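You operate a simulated robot arm through the tools that you are given. There is no shell and no other tool.

You are at the controls of a simulated robot arm. One attempt, no reset.

TASK
Strip the middle shaft and the black-stud shaft bare.
Fine: stop and packers go on free pegs, extensions on free pins; then slacken the shaft block knob and the shaft stand knob.

Only the result counts: the job must be done as asked and must still hold three seconds after the hand-in. Knocking over, shifting, dropping, spilling or breaking anything else fails it.

THE ROBOT
A 6-joint arm with a two-finger parallel gripper, fixed in place. Base frame: the origin is at the foot of the arm, x ahead of it, y to its left, z up; the work surface is at about z = 870. Units: mm, rad, N and s.
Its first joint turns from -2.897 to 2.897 rad. Payload 3.43 kg.
The TCP is the grasp point between the finger pads, 34 mm short of the fingertips. In the tool frame z runs along the fingers and y along their closing line. Largest opening 128 mm; finger width 24, thickness 12; the body of the gripper, 48 by 130 mm, starts 96 mm behind the TCP.
Orientation is that of the tool frame in the base frame, as [roll, pitch, yaw] about the fixed x, y, z axes, in that order (R = Rz(yaw) Ry(pitch) Rx(roll)). With the fingers straight down and closing along the base's y, the tool's x points along the base's -x, its y along +y and its z along -z.

THE INTERFACE
- The arm moves only by the tool apply_moves. Its arguments are lists of equal length, an entry for each row: "travel": the shift along the base's x, y, z in m, a list of three; "angular": the turn, a rotation vector about the base's x, y, z in rad, a list of three; "grip": the opening, from 0 (shut) to 1 (fully open). In form: {"travel": [[tx, ty, tz], ...], "angular": [[rx, ry, rz], ...], "grip": [grip, ...]}. A call has 1 to 20 rows; each row shifts and turns the commanded pose from where the row before left it. Rows are played at 5 a second. More than 50 mm and 0.15 rad between two rows, or a gripper value outside its range, and nothing of the call is played. A pose out of reach is approached as far as the arm can. The call stops where the force on the tool passes 40 N (or 10 N more than at its start, if that is more) or the arm is blocked; 0.2 s more then pass. Each finger travels about 153 mm/s and halts on what it meets, pressing with about 40 N; the grip force reading is that of the motor and also rises with nothing between the fingers. The clock runs only during rows and for 0.2 s after the last one: add rows that do not move to give the fingers time. The reply holds the time, the measured pose of the TCP, the force on the tool along the base axes, the opening and the grip force, in the units named above and with some noise, with the torque about the TCP (base axes, N m) and any sound that the robot's microphone picked up.
- Cameras (640 x 400 px; columns grow to the right, rows downward): "scene" is fixed at [50.3, -650.9, 1450.8]; the picture's right is [0.55, -0.83, 0.00], its down [-0.38, -0.25, -0.89] and it looks along [0.74, 0.49, -0.46] (base axes); focal length 325 px, centre (320, 200). "wrist" rides on the gripper at [76, -11, -160] in the tool frame; the picture's right is [0.15, 0.99, 0.00], its down [-0.88, 0.13, -0.46] and it looks along [-0.45, 0.07, 0.89] (tool axes); focal length 234 px, centre (320, 200). There is no depth. A picture from a camera that has moved, and an enlarged one, comes with that camera's place and axes in the base frame and with its lens.
- grab_frame(camera): a new picture of that camera. It takes no simulated time.
- zoom(camera, box): a new picture of the part [left, top, right, bottom] of that camera's present view, enlarged. It takes no simulated time.
- finish_job(): hands the job in; it is judged then, once.

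Places have to be worked out from the pictures, the camera data and where the tool is seen. Open the gripper and draw the arm clear of the work before you hand the job in, unless the task says otherwise.

The tools are called after "Request:" as name(argument=value, ...) on one line, values as JSON. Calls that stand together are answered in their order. apply_moves: Moves the arm, as the interface text tells. Its arguments: {"type":"object","properties":{"travel":{"type":"array"},"angular":{"type":"array"},"grip":{"type":"array"}},"required":["travel","angular","grip"]} The other tools are called the same way: grab_frame (camera) takes a picture; zoom (camera, box) takes an enlarged picture of a part of a camera's view; finish_job () hands the job in.

At the start:

```text
time: 0.0
tcp_pos: [650.8, -387.1, 1156.3]
ee_rot: [-3.141, 0.001, 3.141]
contact_force: [1.0, -0.3, -0.1]
moment: [0.0, 0.0, -0.01]
width: 127.8
grasp_force: 0.1
```

scene: 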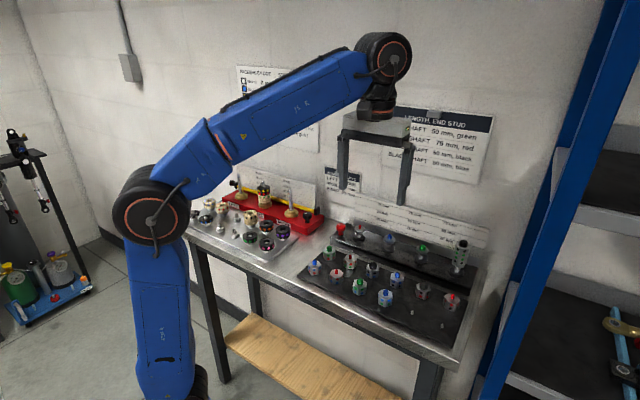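
wrist: 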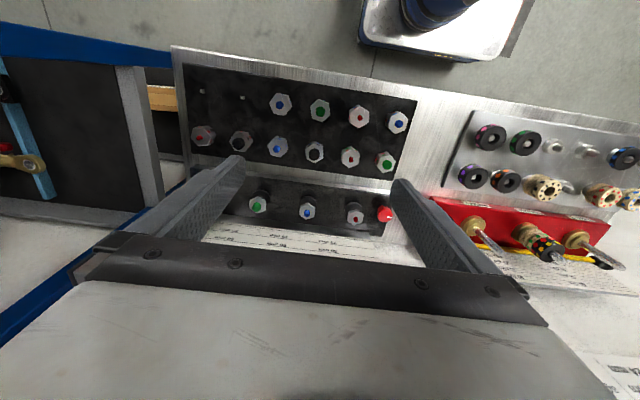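

The scene shows a bench with a red shaft block on the left, a black peg tray and other fixtures. I zoom in to read the details before moving.

Request:
zoom(camera="scene", box=[180, 160, 340, 260])

Request:
zoom(camera="scene", box=[290, 210, 490, 335])

Request:
zoom(camera="scene", box=[230, 60, 500, 229])

Request:
zoom(camera="wrist", box=[440, 100, 640, 225])

Request:
zoom(camera="wrist", box=[170, 50, 430, 212])

```text
4.00 times, centred on (260, 210) of scene
camera zoom: at [50.3, -650.9, 1450.8], right [0.55, -0.83, 0.0], down [-0.38, -0.25, -0.89], along [0.74, 0.49, -0.46], focal length 1300 px, centre (560, 160)
```

zoom: 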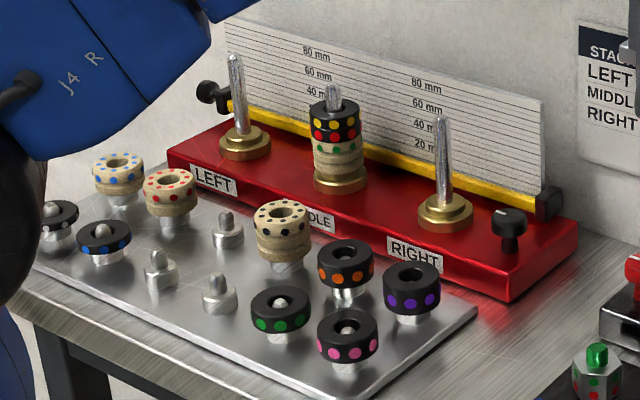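

```text
3.20 times, centred on (390, 272) of scene
camera zoom: at [50.3, -650.9, 1450.8], right [0.55, -0.83, 0.0], down [-0.38, -0.25, -0.89], along [0.74, 0.49, -0.46], focal length 1040 px, centre (96, -32)
```

zoom: 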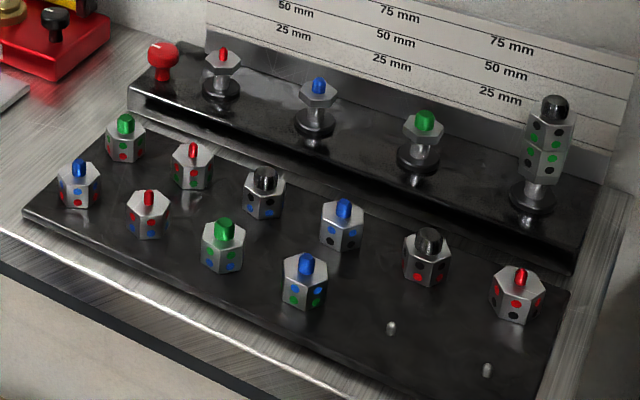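

```text
2.37 times, centred on (365, 144) of scene
camera zoom: at [50.3, -650.9, 1450.8], right [0.55, -0.83, 0.0], down [-0.38, -0.25, -0.89], along [0.74, 0.49, -0.46], focal length 769 px, centre (214, 331)
```

zoom: 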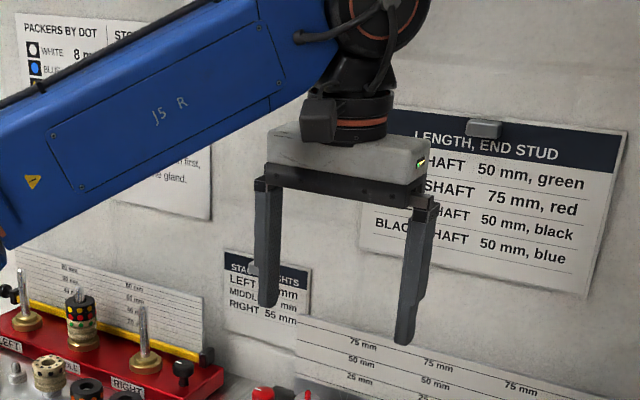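

```text
3.20 times, centred on (540, 162) of wrist
camera zoom: at [575.6, -397.7, 1316.3], right [-0.15, 0.99, 0.0], down [0.88, 0.13, 0.46], along [0.45, 0.07, -0.89], focal length 749 px, centre (-384, 320)
```

zoom: 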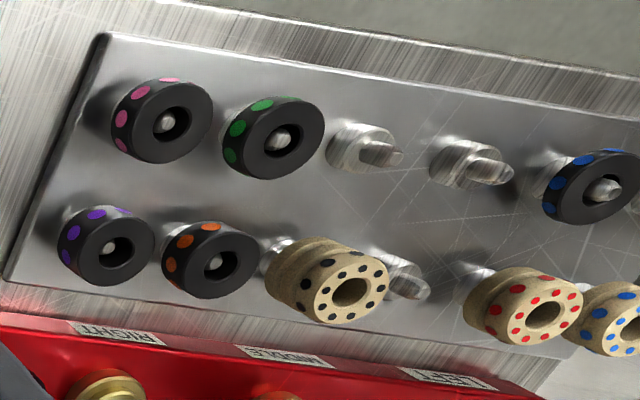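

```text
2.46 times, centred on (300, 131) of wrist
camera zoom: at [575.6, -397.7, 1316.3], right [-0.15, 0.99, 0.0], down [0.88, 0.13, 0.46], along [0.45, 0.07, -0.89], focal length 576 px, centre (369, 370)
```

zoom: 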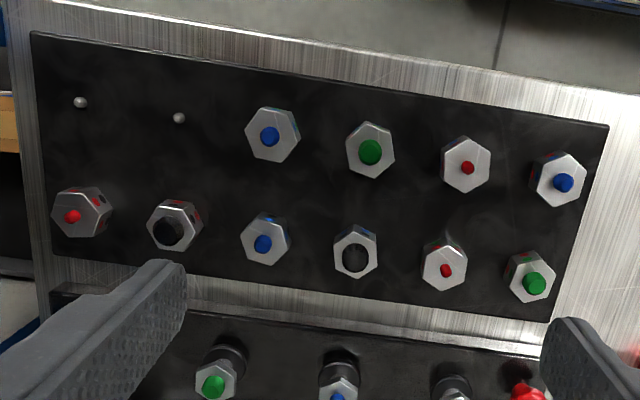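

I'll look at the wall signs in finer detail, since they may describe how the stop, packers and extensions work.

Request:
zoom(camera="scene", box=[230, 60, 310, 110])

Request:
zoom(camera="scene", box=[265, 100, 345, 150])

Request:
zoom(camera="scene", box=[320, 160, 400, 210])

Request:
zoom(camera="scene", box=[380, 100, 500, 175])

Request:
zoom(camera="scene", box=[240, 175, 290, 215])

Request:
zoom(camera="scene", box=[430, 230, 480, 280])

```text
8.00 times, centred on (270, 85) of scene
camera zoom: at [50.3, -650.9, 1450.8], right [0.55, -0.83, 0.0], down [-0.38, -0.25, -0.89], along [0.74, 0.49, -0.46], focal length 2600 px, centre (720, 1120)
```

zoom: 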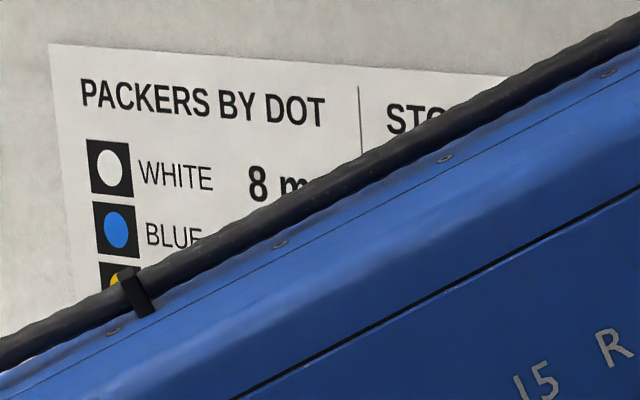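

```text
8.00 times, centred on (305, 125) of scene
camera zoom: at [50.3, -650.9, 1450.8], right [0.55, -0.83, 0.0], down [-0.38, -0.25, -0.89], along [0.74, 0.49, -0.46], focal length 2600 px, centre (440, 800)
```

zoom: 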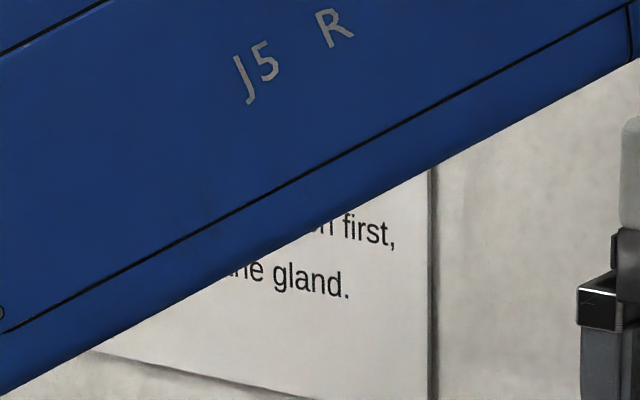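

```text
8.00 times, centred on (360, 185) of scene
camera zoom: at [50.3, -650.9, 1450.8], right [0.55, -0.83, 0.0], down [-0.38, -0.25, -0.89], along [0.74, 0.49, -0.46], focal length 2600 px, centre (0, 320)
```

zoom: 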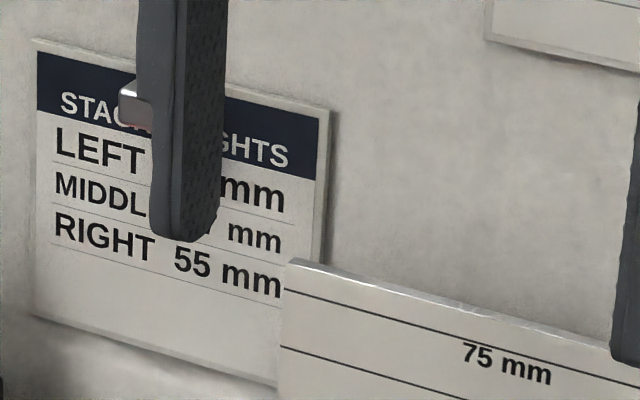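

```text
5.33 times, centred on (440, 138) of scene
camera zoom: at [50.3, -650.9, 1450.8], right [0.55, -0.83, 0.0], down [-0.38, -0.25, -0.89], along [0.74, 0.49, -0.46], focal length 1733 px, centre (-320, 533)
```

zoom: 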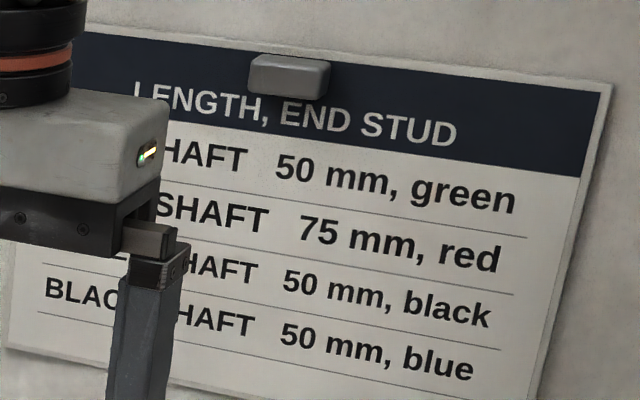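

```text
10.00 times, centred on (265, 195) of scene
camera zoom: at [50.3, -650.9, 1450.8], right [0.55, -0.83, 0.0], down [-0.38, -0.25, -0.89], along [0.74, 0.49, -0.46], focal length 3250 px, centre (870, 250)
```

zoom: 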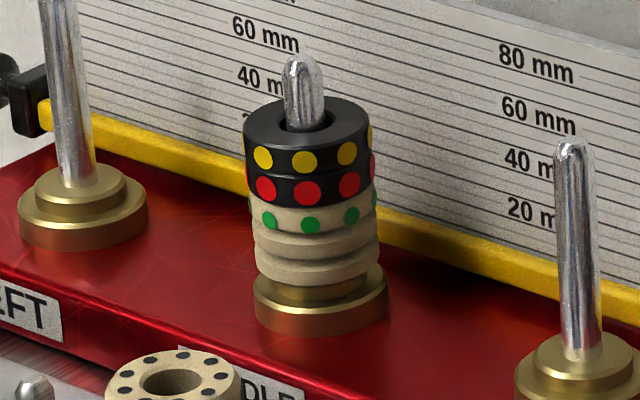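

```text
8.00 times, centred on (455, 255) of scene
camera zoom: at [50.3, -650.9, 1450.8], right [0.55, -0.83, 0.0], down [-0.38, -0.25, -0.89], along [0.74, 0.49, -0.46], focal length 2600 px, centre (-760, -240)
```

zoom: 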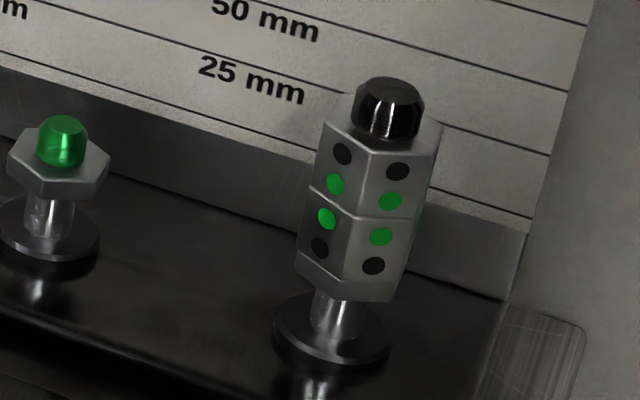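

The bench runs along y, with the red block at +y, the black stand and tray at −y, and wall signs behind them. The arm blocks some of the signs, so I swing it left and up, clear of everything, to let the scene camera read them.

Request:
apply_moves(travel=[[-0.0125, 0.0406, 0.0162], [-0.0125, 0.0406, 0.0162], [-0.0125, 0.0406, 0.0162], [-0.0125, 0.0406, 0.0162], [-0.0125, 0.0406, 0.0162], [-0.0125, 0.0406, 0.0162], [-0.0125, 0.0406, 0.0162], [-0.0125, 0.0406, 0.0162], [-0.0125, 0.0406, 0.0162], [-0.0125, 0.0406, 0.0162], [-0.0125, 0.0406, 0.0162], [-0.0125, 0.0406, 0.0162]], angular=[[0, 0, 0], [0, 0, 0], [0, 0, 0], [0, 0, 0], [0, 0, 0], [0, 0, 0], [0, 0, 0], [0, 0, 0], [0, 0, 0], [0, 0, 0], [0, 0, 0], [0, 0, 0]], grip=[1, 1, 1, 1, 1, 1, 1, 1, 1, 1, 1, 1])

Request:
grab_frame(camera="scene")

Request:
grab_frame(camera="wrist")

```text
time: 2.6
tcp_pos: [527.8, 100.4, 1161.5]
ee_rot: [3.139, 0.004, 3.139]
contact_force: [-0.3, -1.0, -0.2]
moment: [0.0, -0.05, 0.0]
width: 128.0
grasp_force: 0.2
out of reach, approached as far as the arm can: row 2, 3, 4, 5, 6, 7, 8, 9, 10, 11, 12
```

```text
taken
```

scene: 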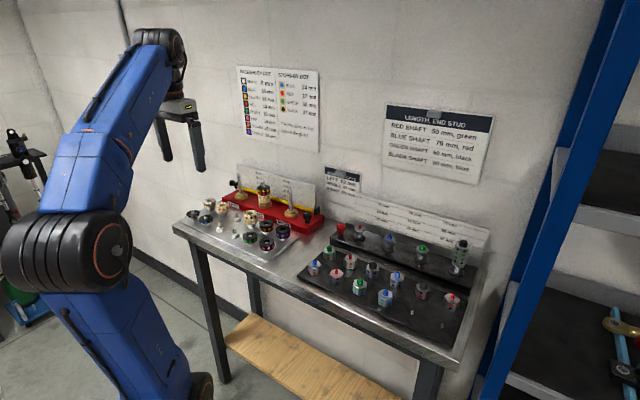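

```text
taken
camera wrist: at [452.5, 89.5, 1322.6], right [-0.15, 0.99, 0.0], down [0.88, 0.13, 0.46], along [0.46, 0.07, -0.89], focal length 234 px, centre (320, 200)
```

wrist: 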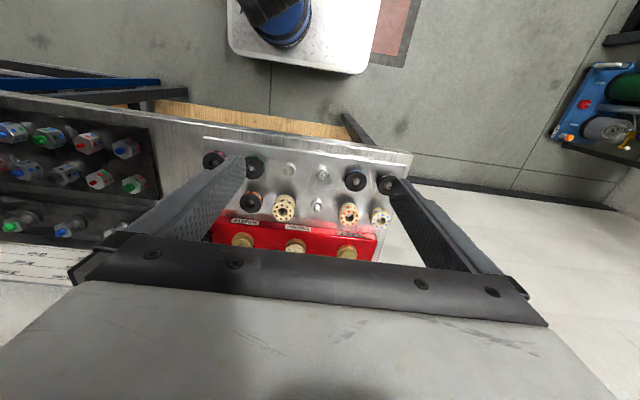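

The signs are unobstructed now, so I zoom in on each one.

Request:
zoom(camera="scene", box=[230, 60, 326, 120])

Request:
zoom(camera="scene", box=[230, 100, 326, 160])

Request:
zoom(camera="scene", box=[316, 160, 380, 200])

Request:
zoom(camera="scene", box=[380, 100, 500, 190])

Request:
zoom(camera="scene", box=[170, 160, 330, 260])

Request:
zoom(camera="wrist", box=[190, 130, 420, 274])

```text
6.67 times, centred on (278, 90) of scene
camera zoom: at [50.3, -650.9, 1450.8], right [0.55, -0.83, 0.0], down [-0.38, -0.25, -0.89], along [0.74, 0.49, -0.46], focal length 2167 px, centre (600, 933)
```

zoom: 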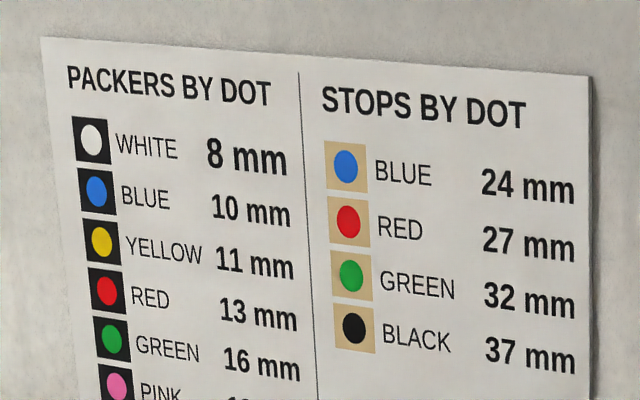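

```text
6.67 times, centred on (278, 130) of scene
camera zoom: at [50.3, -650.9, 1450.8], right [0.55, -0.83, 0.0], down [-0.38, -0.25, -0.89], along [0.74, 0.49, -0.46], focal length 2167 px, centre (600, 667)
```

zoom: 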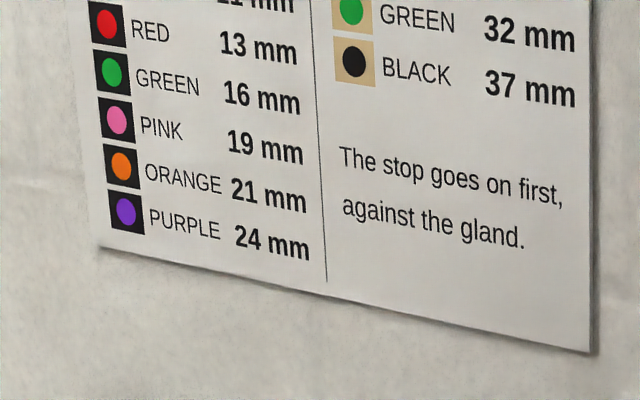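

```text
10.00 times, centred on (348, 180) of scene
camera zoom: at [50.3, -650.9, 1450.8], right [0.55, -0.83, 0.0], down [-0.38, -0.25, -0.89], along [0.74, 0.49, -0.46], focal length 3250 px, centre (40, 400)
```

zoom: 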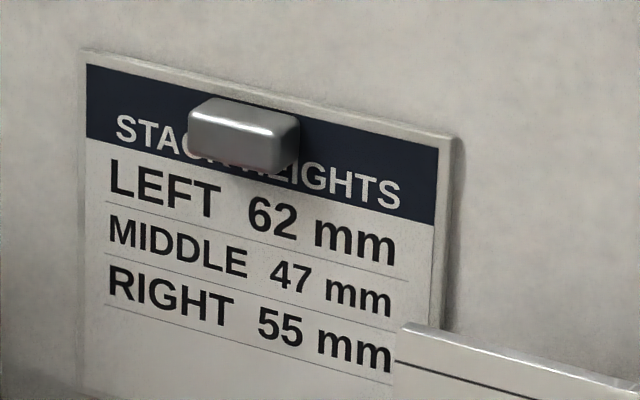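

```text
4.44 times, centred on (440, 145) of scene
camera zoom: at [50.3, -650.9, 1450.8], right [0.55, -0.83, 0.0], down [-0.38, -0.25, -0.89], along [0.74, 0.49, -0.46], focal length 1444 px, centre (-213, 444)
```

zoom: 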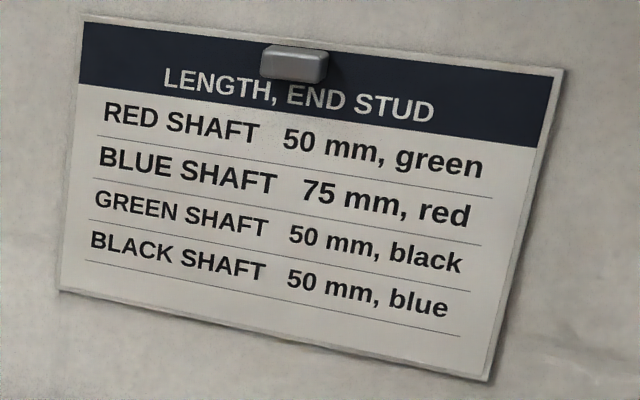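

```text
4.00 times, centred on (250, 210) of scene
camera zoom: at [50.3, -650.9, 1450.8], right [0.55, -0.83, 0.0], down [-0.38, -0.25, -0.89], along [0.74, 0.49, -0.46], focal length 1300 px, centre (600, 160)
```

zoom: 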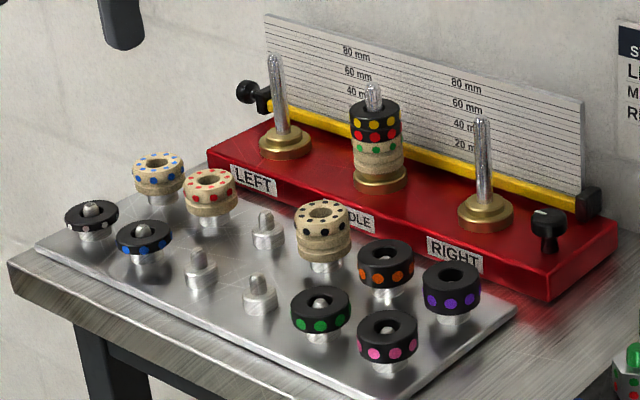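

```text
2.78 times, centred on (305, 202) of wrist
camera zoom: at [452.5, 89.5, 1322.6], right [-0.15, 0.99, 0.0], down [0.88, 0.13, 0.46], along [0.46, 0.07, -0.89], focal length 650 px, centre (362, 194)
```

zoom: 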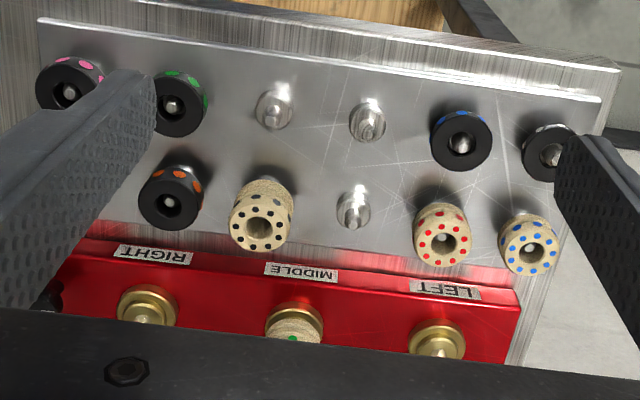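

The signs are legible: the stop sits at the bottom against the gland, with packers above it. Next I check how the commanded pose behaves after the out-of-reach rows by making a small test move.

Request:
apply_moves(travel=[[0.03, 0, -0.02], [0, 0, 0]], angular=[[0, 0, 0], [0, 0, 0]], grip=[1, 1])

```text
time: 3.2
tcp_pos: [559.7, 101.3, 1143.3]
ee_rot: [3.14, 0.001, 3.139]
contact_force: [0.0, -0.2, 0.3]
moment: [0.02, 0.02, -0.03]
width: 128.3
grasp_force: 0.0
```

The command is clipped to where the arm actually got, so tracking is straightforward. Now I move above the middle shaft (about x 769, y 85) at a safe height for a close look.

Request:
apply_moves(travel=[[0.04, -0.003, 0], [0.04, -0.003, 0], [0.04, -0.003, 0], [0.04, -0.003, 0], [0.04, -0.003, 0], [0, 0, 0]], angular=[[0, 0, 0], [0, 0, 0], [0, 0, 0], [0, 0, 0], [0, 0, 0], [0, 0, 0]], grip=[1, 1, 1, 1, 1, 1])

Request:
grab_frame(camera="wrist")

Request:
grab_frame(camera="scene")

```text
time: 4.6
tcp_pos: [760.9, 86.9, 1141.7]
ee_rot: [3.141, 0.0, 3.141]
contact_force: [-0.5, -0.2, 0.0]
moment: [0.01, 0.03, 0.02]
width: 127.9
grasp_force: 0.0
```

```text
taken
camera wrist: at [685.5, 76.7, 1302.9], right [-0.15, 0.99, 0.0], down [0.88, 0.13, 0.46], along [0.45, 0.07, -0.89], focal length 234 px, centre (320, 200)
```

wrist: 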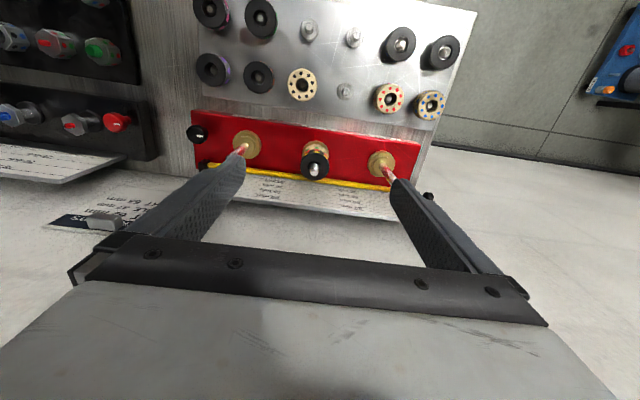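

```text
taken
```

scene: 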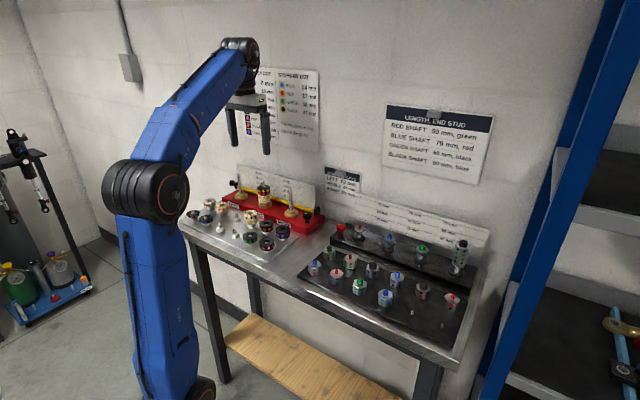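

Request:
zoom(camera="wrist", box=[180, 100, 440, 216])

Request:
zoom(camera="wrist", box=[280, 120, 360, 200])

Request:
zoom(camera="wrist", box=[190, 0, 480, 130])

Request:
zoom(camera="wrist", box=[180, 110, 280, 190])

```text
2.46 times, centred on (310, 158) of wrist
camera zoom: at [685.5, 76.7, 1302.9], right [-0.15, 0.99, 0.0], down [0.88, 0.13, 0.46], along [0.45, 0.07, -0.89], focal length 576 px, centre (345, 303)
```

zoom: 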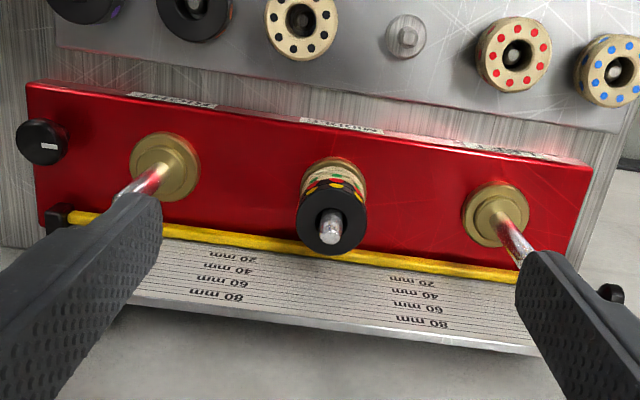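

```text
5.00 times, centred on (320, 160) of wrist
camera zoom: at [685.5, 76.7, 1302.9], right [-0.15, 0.99, 0.0], down [0.88, 0.13, 0.46], along [0.45, 0.07, -0.89], focal length 1171 px, centre (320, 400)
```

zoom: 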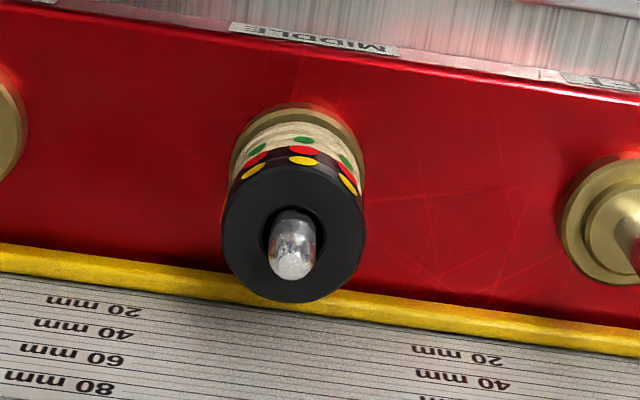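

```text
2.21 times, centred on (335, 65) of wrist
camera zoom: at [685.5, 76.7, 1302.9], right [-0.15, 0.99, 0.0], down [0.88, 0.13, 0.46], along [0.45, 0.07, -0.89], focal length 517 px, centre (287, 498)
```

zoom: 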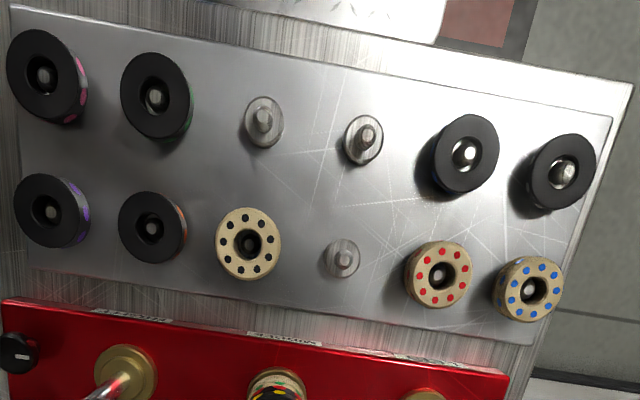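

```text
5.00 times, centred on (230, 150) of wrist
camera zoom: at [685.5, 76.7, 1302.9], right [-0.15, 0.99, 0.0], down [0.88, 0.13, 0.46], along [0.45, 0.07, -0.89], focal length 1171 px, centre (770, 450)
```

zoom: 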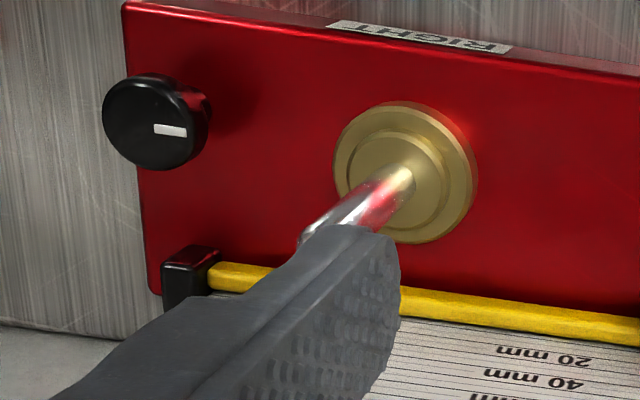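

I estimate the middle shaft at roughly x 802, y 86, with the stack top at z≈959 and the shaft tip at z≈990. Next I zoom on the free pegs to see their shape and place.

Request:
zoom(camera="wrist", box=[280, 0, 380, 62])

Request:
zoom(camera="wrist", box=[270, 50, 450, 130])

Request:
zoom(camera="scene", box=[205, 195, 265, 245])

Request:
zoom(camera="scene", box=[290, 190, 340, 230])

```text
6.40 times, centred on (330, 31) of wrist
camera zoom: at [685.5, 76.7, 1302.9], right [-0.15, 0.99, 0.0], down [0.88, 0.13, 0.46], along [0.45, 0.07, -0.89], focal length 1499 px, centre (256, 1282)
```

zoom: 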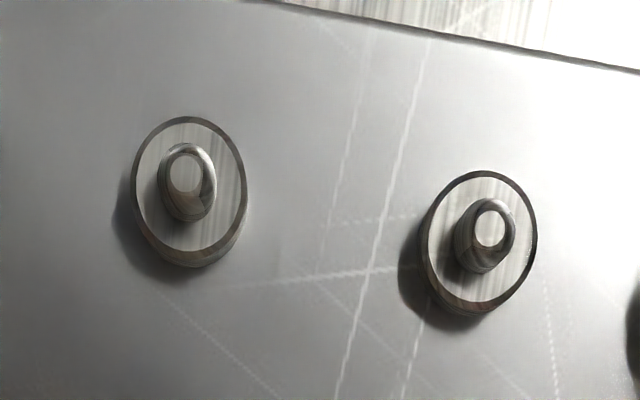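

```text
3.56 times, centred on (360, 90) of wrist
camera zoom: at [685.5, 76.7, 1302.9], right [-0.15, 0.99, 0.0], down [0.88, 0.13, 0.46], along [0.45, 0.07, -0.89], focal length 833 px, centre (178, 591)
```

zoom: 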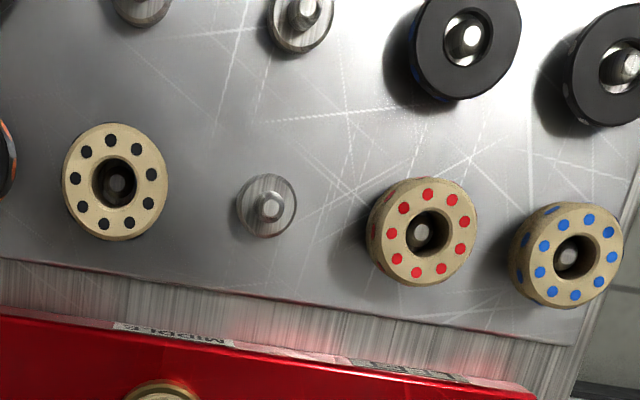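

```text
8.00 times, centred on (235, 220) of scene
camera zoom: at [50.3, -650.9, 1450.8], right [0.55, -0.83, 0.0], down [-0.38, -0.25, -0.89], along [0.74, 0.49, -0.46], focal length 2600 px, centre (1000, 40)
```

zoom: 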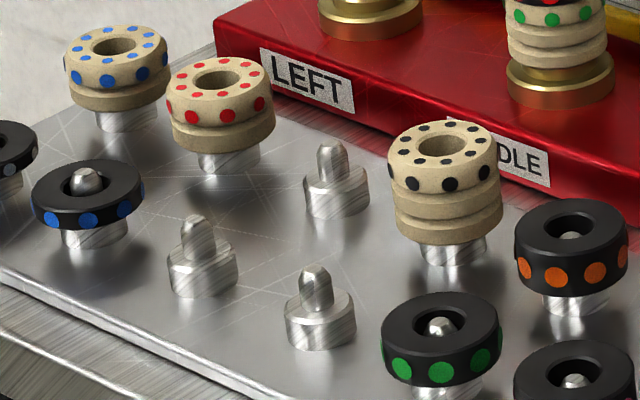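

```text
10.00 times, centred on (315, 210) of scene
camera zoom: at [50.3, -650.9, 1450.8], right [0.55, -0.83, 0.0], down [-0.38, -0.25, -0.89], along [0.74, 0.49, -0.46], focal length 3250 px, centre (370, 100)
```

zoom: 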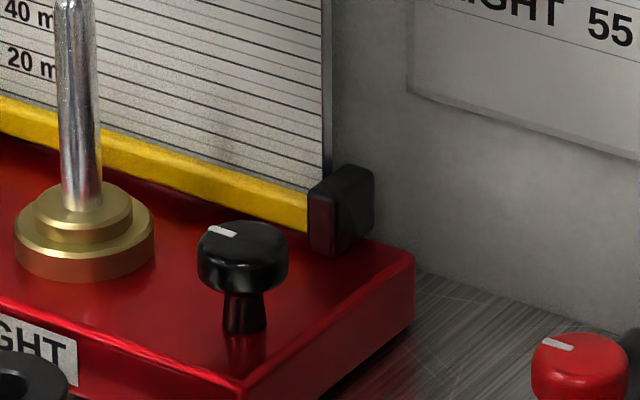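

The pegs have a wide shoulder and a thin pin, and each knob carries a white pointer mark. I lower to just above the middle stack, staying well clear of the shaft tip, to refine its position.

Request:
apply_moves(travel=[[0.02, 0, -0.03], [0.02, 0, -0.03], [0, 0, -0.02], [0, 0, 0]], angular=[[0, 0, 0], [0, 0, 0], [0, 0, 0], [0, 0, 0]], grip=[1, 1, 1, 1])

Request:
grab_frame(camera="wrist")

Request:
zoom(camera="scene", box=[220, 120, 320, 220])

Request:
zoom(camera="wrist", box=[260, 110, 380, 190])

```text
time: 5.6
tcp_pos: [800.7, 87.8, 1063.6]
ee_rot: [-3.141, 0.002, -3.14]
contact_force: [-0.2, -0.6, -0.3]
moment: [0.03, -0.01, 0.0]
width: 128.0
grasp_force: 0.1
```

```text
taken
camera wrist: at [724.9, 76.6, 1222.6], right [-0.15, 0.99, 0.0], down [0.88, 0.13, 0.46], along [0.45, 0.07, -0.89], focal length 234 px, centre (320, 200)
```

wrist: 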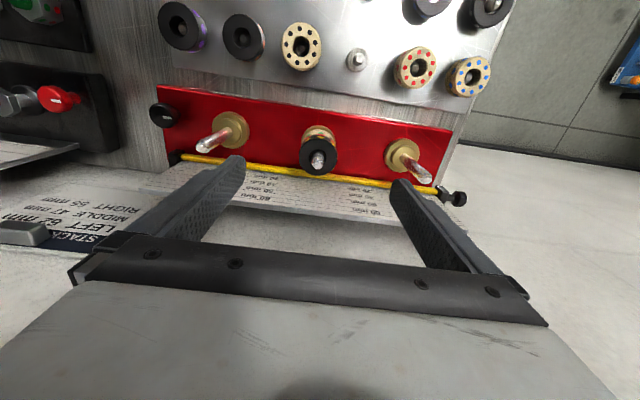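

```text
4.00 times, centred on (270, 170) of scene
camera zoom: at [50.3, -650.9, 1450.8], right [0.55, -0.83, 0.0], down [-0.38, -0.25, -0.89], along [0.74, 0.49, -0.46], focal length 1300 px, centre (520, 320)
```

zoom: 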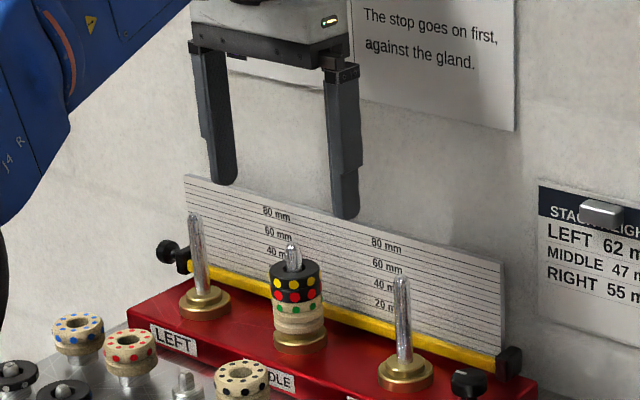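

```text
5.00 times, centred on (320, 150) of wrist
camera zoom: at [724.9, 76.6, 1222.6], right [-0.15, 0.99, 0.0], down [0.88, 0.13, 0.46], along [0.45, 0.07, -0.89], focal length 1171 px, centre (320, 450)
```

zoom: 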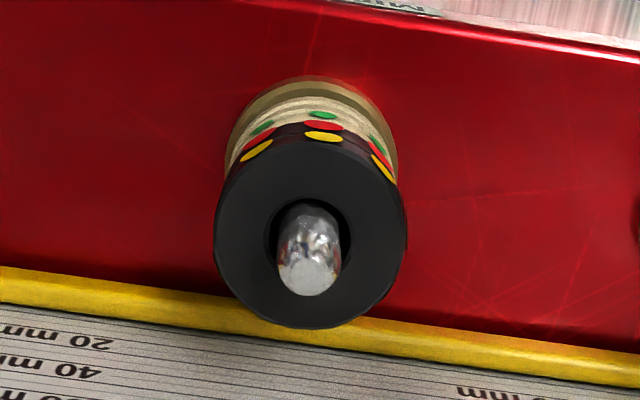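

The stack top centre comes out at about (802, 86, 965), and the scene camera agrees with the fingertip position within about 1–2 mm. I zoom closely on the stack to measure the seam heights.

Request:
zoom(camera="scene", box=[248, 176, 280, 212])

Request:
zoom(camera="scene", box=[280, 180, 320, 220])

```text
11.11 times, centred on (264, 194) of scene
camera zoom: at [50.3, -650.9, 1450.8], right [0.55, -0.83, 0.0], down [-0.38, -0.25, -0.89], along [0.74, 0.49, -0.46], focal length 3611 px, centre (942, 267)
```

zoom: 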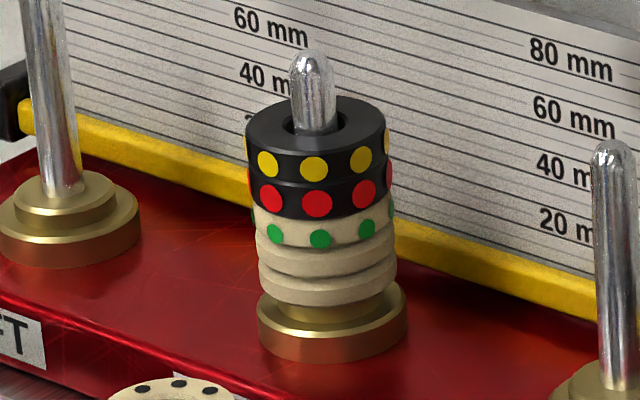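

```text
10.00 times, centred on (300, 200) of scene
camera zoom: at [50.3, -650.9, 1450.8], right [0.55, -0.83, 0.0], down [-0.38, -0.25, -0.89], along [0.74, 0.49, -0.46], focal length 3250 px, centre (520, 200)
```

zoom: 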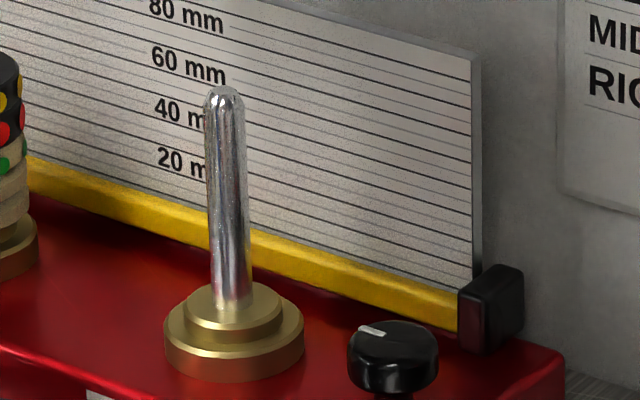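

Seams appear to be at about z 967 (top), 956 (yellow/red) and 943 (red/stop). Now I zoom at high power on the three free pegs from the scene camera to measure their position.

Request:
zoom(camera="scene", box=[214, 210, 254, 240])

Request:
zoom(camera="wrist", box=[330, 40, 390, 80])

```text
13.33 times, centred on (234, 225) of scene
camera zoom: at [50.3, -650.9, 1450.8], right [0.55, -0.83, 0.0], down [-0.38, -0.25, -0.89], along [0.74, 0.49, -0.46], focal length 4333 px, centre (1467, -133)
```

zoom: 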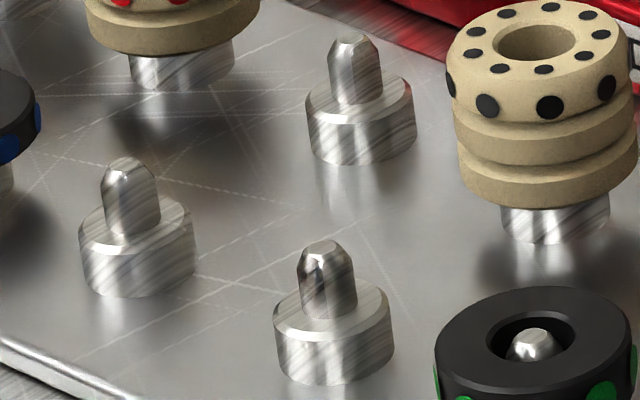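

```text
10.00 times, centred on (360, 60) of wrist
camera zoom: at [724.9, 76.6, 1222.6], right [-0.15, 0.99, 0.0], down [0.88, 0.13, 0.46], along [0.45, 0.07, -0.89], focal length 2342 px, centre (-80, 1600)
```

zoom: 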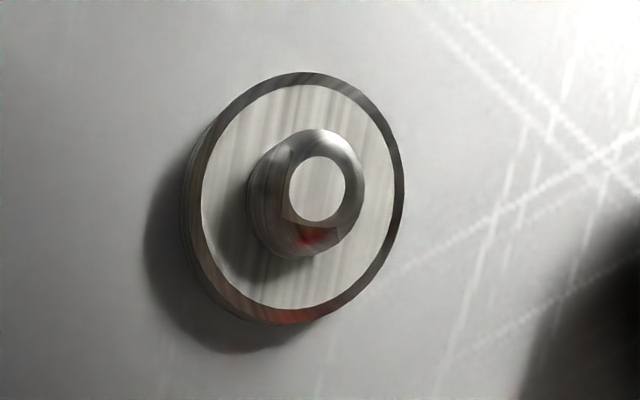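

Pegs come out at A≈(623.5, 52.5), B≈(623.3, 120) and C≈(697, 119.6), with shoulder top z≈885 and pin top z≈901. I lower the open gripper around the stack to about z 1000 and check the fingertip height against the seams.

Request:
apply_moves(travel=[[0.0013, -0.002, -0.02], [0, 0, -0.02], [0, 0, -0.02], [0, 0, -0.003], [0, 0, 0]], angular=[[0, 0, 0], [0, 0, 0], [0, 0, 0], [0, 0, 0], [0, 0, 0]], grip=[1, 0.9, 0.7, 0.6, 0.6])

Request:
zoom(camera="scene", box=[240, 170, 288, 212])

Request:
zoom(camera="wrist", box=[240, 120, 400, 220])

```text
time: 6.8
tcp_pos: [802.2, 85.0, 999.5]
ee_rot: [-3.141, 0.001, -3.142]
contact_force: [0.2, 0.4, 0.3]
moment: [-0.01, 0.0, 0.03]
width: 76.8
grasp_force: 0.2
```

```text
9.52 times, centred on (264, 191) of scene
camera zoom: at [50.3, -650.9, 1450.8], right [0.55, -0.83, 0.0], down [-0.38, -0.25, -0.89], along [0.74, 0.49, -0.46], focal length 3095 px, centre (853, 286)
```

zoom: 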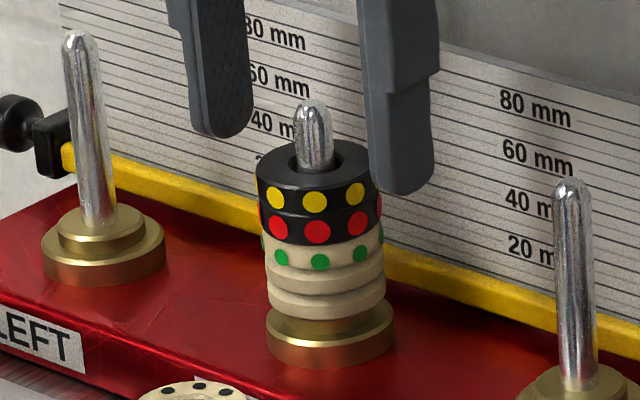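

```text
4.00 times, centred on (320, 170) of wrist
camera zoom: at [726.1, 74.8, 1159.5], right [-0.15, 0.99, 0.0], down [0.88, 0.13, 0.46], along [0.45, 0.07, -0.89], focal length 937 px, centre (320, 320)
```

zoom: 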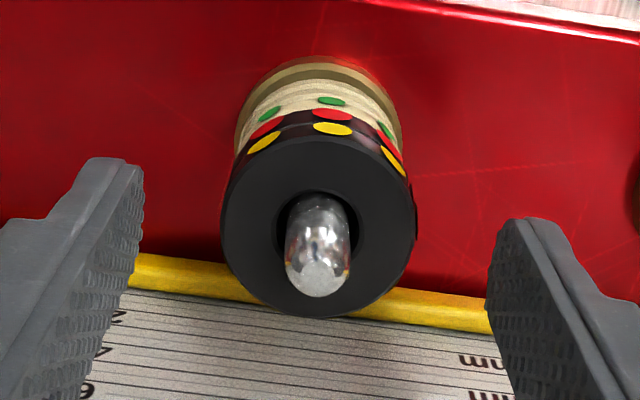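

Finger height and centring match the stack, which has its seam at z≈956. I lower so the fingertips stop about 2–3 mm above the yellow/red seam (TCP z≈993), then close on the yellow packer.

Request:
apply_moves(travel=[[0, 0.0003, -0.0065], [0, 0, 0], [0, 0, 0], [0, 0, 0], [0, 0, 0]], angular=[[0, 0, 0], [0, 0, 0], [0, 0, 0], [0, 0, 0], [0, 0, 0]], grip=[0.6, 0.6, 0.3, 0.3, 0.3])

Request:
zoom(camera="scene", box=[240, 170, 288, 212])

```text
time: 8.0
tcp_pos: [800.6, 84.3, 993.2]
ee_rot: [-3.141, 0.001, 3.141]
contact_force: [-0.5, 0.5, 0.9]
moment: [-0.01, 0.02, 0.0]
width: 38.5
grasp_force: 0.0
```

```text
9.52 times, centred on (264, 191) of scene
camera zoom: at [50.3, -650.9, 1450.8], right [0.55, -0.83, 0.0], down [-0.38, -0.25, -0.89], along [0.74, 0.49, -0.46], focal length 3095 px, centre (853, 286)
```

zoom: 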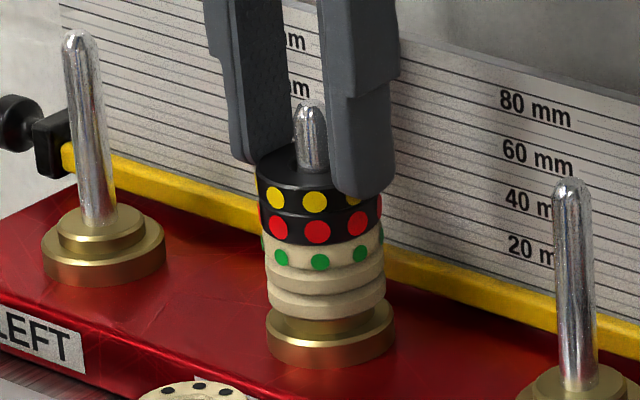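

The fingers are at 38.5 mm with no grip force, so they have not touched yet. I close further.

Request:
apply_moves(travel=[[0, 0, 0], [0, 0, 0], [0, 0, 0]], angular=[[0, 0, 0], [0, 0, 0], [0, 0, 0]], grip=[0.2, 0.15, 0.15])

Request:
zoom(camera="scene", box=[240, 170, 288, 212])

Request:
zoom(camera="wrist", box=[260, 120, 380, 220])

```text
time: 8.8
tcp_pos: [802.5, 86.0, 992.2]
ee_rot: [-3.141, 0.002, 3.14]
contact_force: [-0.5, 0.0, 0.8]
moment: [0.03, 0.03, 0.0]
width: 36.2
grasp_force: 39.7
```

```text
9.52 times, centred on (264, 191) of scene
camera zoom: at [50.3, -650.9, 1450.8], right [0.55, -0.83, 0.0], down [-0.38, -0.25, -0.89], along [0.74, 0.49, -0.46], focal length 3095 px, centre (853, 286)
```

zoom: 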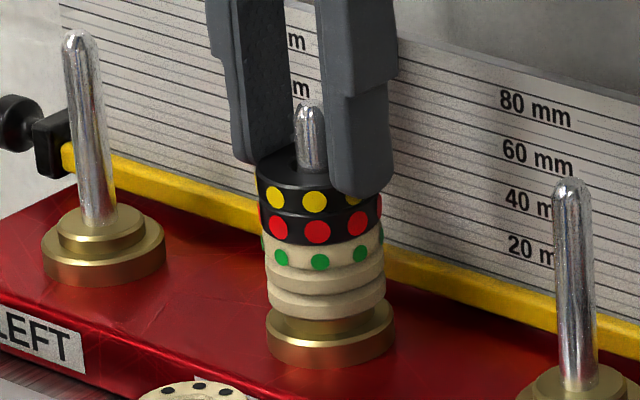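

```text
4.00 times, centred on (320, 170) of wrist
camera zoom: at [726.0, 74.5, 1153.0], right [-0.15, 0.99, 0.0], down [0.88, 0.13, 0.46], along [0.45, 0.07, -0.89], focal length 937 px, centre (320, 320)
```

zoom: 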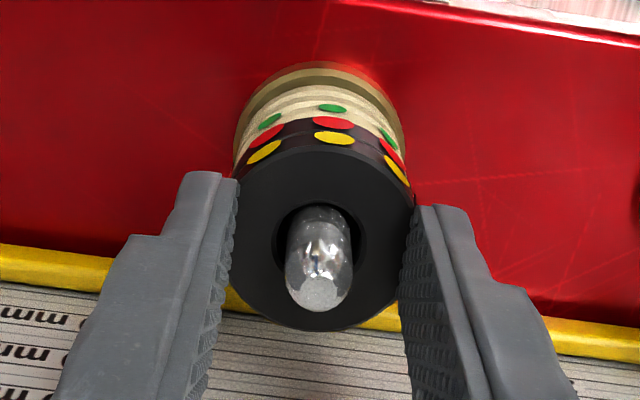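

Gripped at 36 mm with 40 N. I lift slowly by 15 mm and check that only the yellow packer rises.

Request:
apply_moves(travel=[[0, 0, 0.005], [0, 0, 0.005], [0, 0, 0.005]], angular=[[0, 0, 0], [0, 0, 0], [0, 0, 0]], grip=[0.15, 0.15, 0.15])

Request:
zoom(camera="scene", box=[240, 170, 288, 212])

```text
time: 9.6
tcp_pos: [802.1, 84.4, 1008.2]
ee_rot: [-3.142, 0.001, -3.141]
contact_force: [-0.6, -0.8, -0.2]
moment: [-0.01, 0.03, 0.02]
width: 36.5
grasp_force: 40.4
```

```text
9.52 times, centred on (264, 191) of scene
camera zoom: at [50.3, -650.9, 1450.8], right [0.55, -0.83, 0.0], down [-0.38, -0.25, -0.89], along [0.74, 0.49, -0.46], focal length 3095 px, centre (853, 286)
```

zoom: 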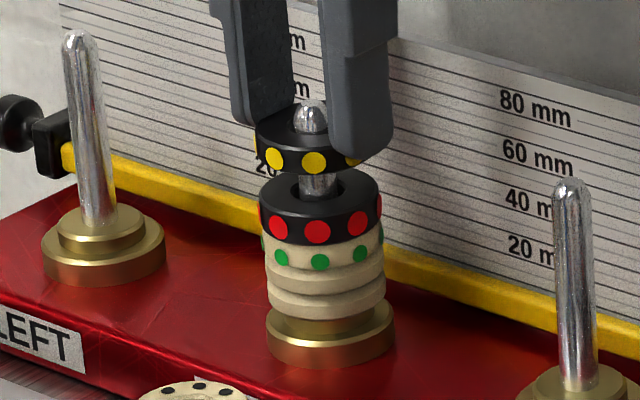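

Only the yellow packer moved, and it slides freely. I raise it clear of the shaft tip and carry it over peg A (623.4, 52.5), stopping high above to check alignment.

Request:
apply_moves(travel=[[0, 0, 0.02], [0, 0, 0.022], [-0.036, -0.0066, 0], [-0.036, -0.0066, 0], [-0.036, -0.0066, 0], [-0.036, -0.0066, 0], [-0.0346, -0.0066, 0], [0, 0, 0]], angular=[[0, 0, 0], [0, 0, 0], [0, 0, 0], [0, 0, 0], [0, 0, 0], [0, 0, 0], [0, 0, 0], [0, 0, 0]], grip=[0.15, 0.15, 0.15, 0.15, 0.15, 0.15, 0.15, 0.15])

Request:
grab_frame(camera="wrist")

Request:
zoom(camera="scene", box=[190, 140, 290, 240])

```text
time: 11.4
tcp_pos: [622.6, 52.3, 1049.7]
ee_rot: [3.141, 0.0, -3.141]
contact_force: [0.0, 0.3, -0.6]
moment: [0.01, 0.04, 0.0]
width: 36.6
grasp_force: 39.7
```

```text
taken
camera wrist: at [547.9, 42.2, 1210.0], right [-0.15, 0.99, 0.0], down [0.88, 0.13, 0.46], along [0.45, 0.07, -0.89], focal length 234 px, centre (320, 200)
```

wrist: 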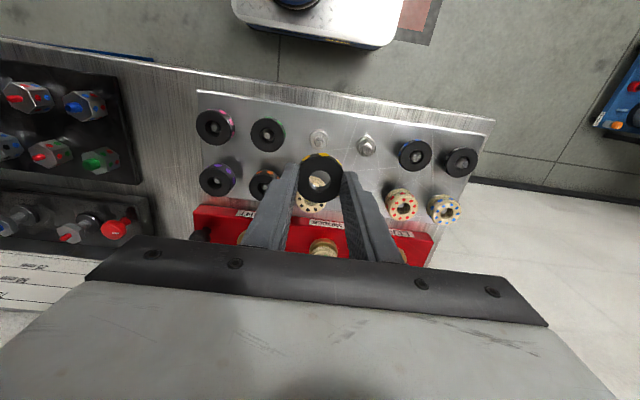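

```text
4.00 times, centred on (240, 190) of scene
camera zoom: at [50.3, -650.9, 1450.8], right [0.55, -0.83, 0.0], down [-0.38, -0.25, -0.89], along [0.74, 0.49, -0.46], focal length 1300 px, centre (640, 240)
```

zoom: 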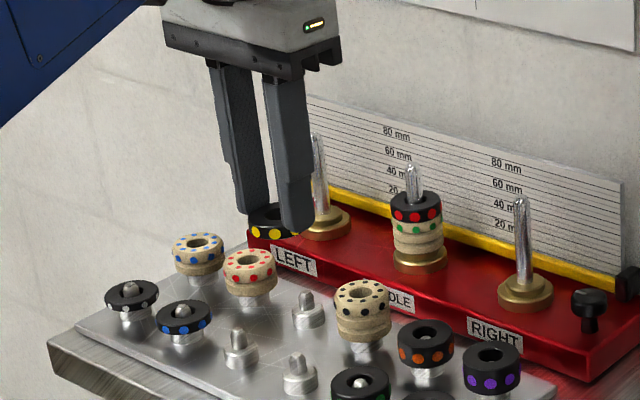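

The packer is centred in the fingers above peg A. I lower to just above the pin (packer bottom ≈ z 906) and check.

Request:
apply_moves(travel=[[0, 0, -0.03], [0, 0, -0.03], [0, 0, -0.03], [0, 0, -0.015], [0, 0, 0]], angular=[[0, 0, 0], [0, 0, 0], [0, 0, 0], [0, 0, 0], [0, 0, 0]], grip=[0.15, 0.15, 0.15, 0.15, 0.15])

Request:
zoom(camera="wrist", box=[260, 120, 380, 220])

Request:
zoom(camera="scene", box=[210, 200, 260, 245])

```text
time: 12.6
tcp_pos: [623.7, 54.8, 943.4]
ee_rot: [-3.141, 0.0, 3.141]
contact_force: [0.0, -0.2, -0.7]
moment: [0.01, 0.03, 0.03]
width: 36.2
grasp_force: 39.7
```

```text
4.00 times, centred on (320, 170) of wrist
camera zoom: at [548.2, 43.1, 1103.7], right [-0.15, 0.99, 0.0], down [0.88, 0.13, 0.46], along [0.45, 0.07, -0.89], focal length 937 px, centre (320, 320)
```

zoom: 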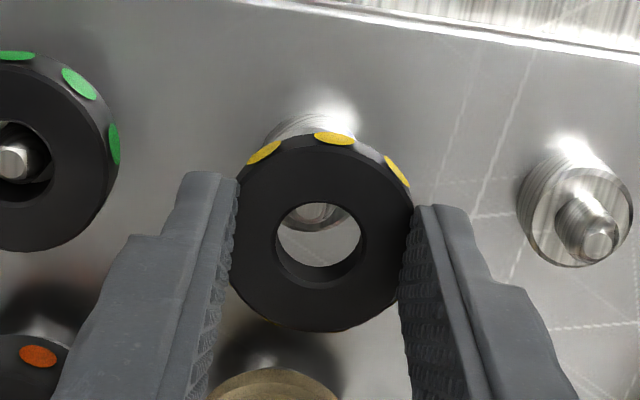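

```text
8.89 times, centred on (235, 222) of scene
camera zoom: at [50.3, -650.9, 1450.8], right [0.55, -0.83, 0.0], down [-0.38, -0.25, -0.89], along [0.74, 0.49, -0.46], focal length 2889 px, centre (1076, 0)
```

zoom: 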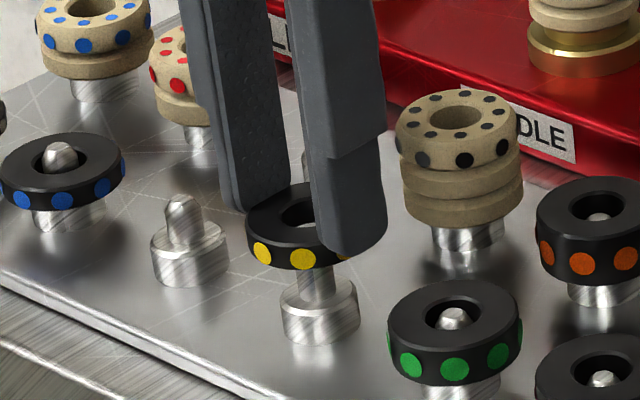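

The pin is under the bore within about 1 mm. I lower the packer over the pin to just above the shoulder.

Request:
apply_moves(travel=[[-0.0005, -0.001, -0.006], [0, 0, -0.006], [0, 0, -0.006], [0, 0, -0.003], [0, 0, 0]], angular=[[0, 0, 0], [0, 0, 0], [0, 0, 0], [0, 0, 0], [0, 0, 0]], grip=[0.15, 0.15, 0.15, 0.15, 0.15])

Request:
zoom(camera="scene", box=[210, 200, 260, 245])

```text
time: 13.8
tcp_pos: [623.8, 51.7, 923.6]
ee_rot: [3.141, 0.004, 3.14]
contact_force: [2.9, 2.1, 9.5]
moment: [0.05, -0.09, 0.0]
width: 36.4
grasp_force: 40.3
```

```text
8.89 times, centred on (235, 222) of scene
camera zoom: at [50.3, -650.9, 1450.8], right [0.55, -0.83, 0.0], down [-0.38, -0.25, -0.89], along [0.74, 0.49, -0.46], focal length 2889 px, centre (1076, 0)
```

zoom: 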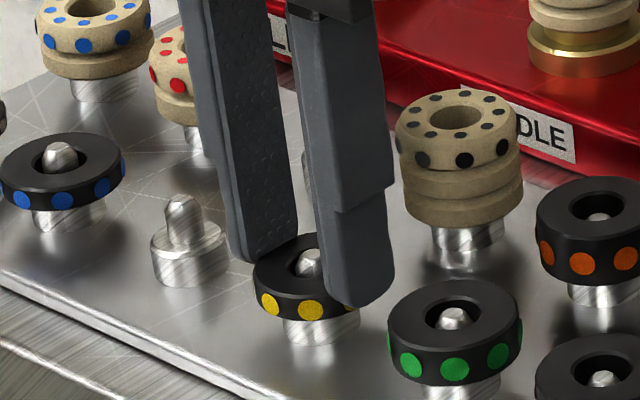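

The packer is on the shoulder, with an upward contact force of about 9.5 N. I open the fingers slightly and lift straight up.

Request:
apply_moves(travel=[[0, 0, 0.0005], [0, 0, 0], [0, 0, 0], [0, 0, 0.02], [0, 0, 0.03], [0, 0, 0.04], [0, 0, 0.035]], angular=[[0, 0, 0], [0, 0, 0], [0, 0, 0], [0, 0, 0], [0, 0, 0], [0, 0, 0], [0, 0, 0]], grip=[0.3, 0.38, 0.38, 0.38, 0.38, 0.38, 0.38])

Request:
zoom(camera="scene", box=[210, 200, 260, 245])

```text
time: 15.4
tcp_pos: [621.4, 50.9, 1048.9]
ee_rot: [-3.141, 0.002, -3.141]
contact_force: [0.4, 0.4, 0.5]
moment: [-0.01, 0.01, -0.02]
width: 48.8
grasp_force: 0.0
```

```text
8.89 times, centred on (235, 222) of scene
camera zoom: at [50.3, -650.9, 1450.8], right [0.55, -0.83, 0.0], down [-0.38, -0.25, -0.89], along [0.74, 0.49, -0.46], focal length 2889 px, centre (1076, 0)
```

zoom: 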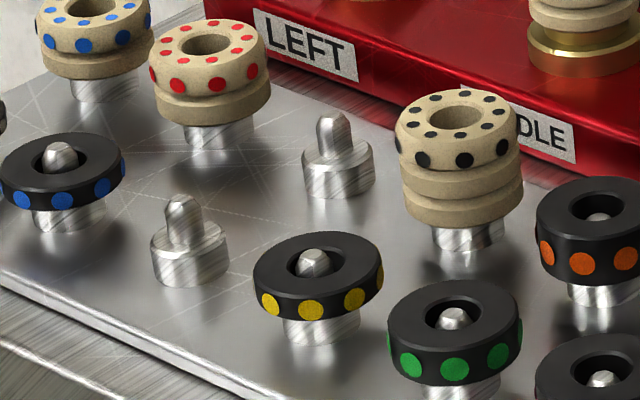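

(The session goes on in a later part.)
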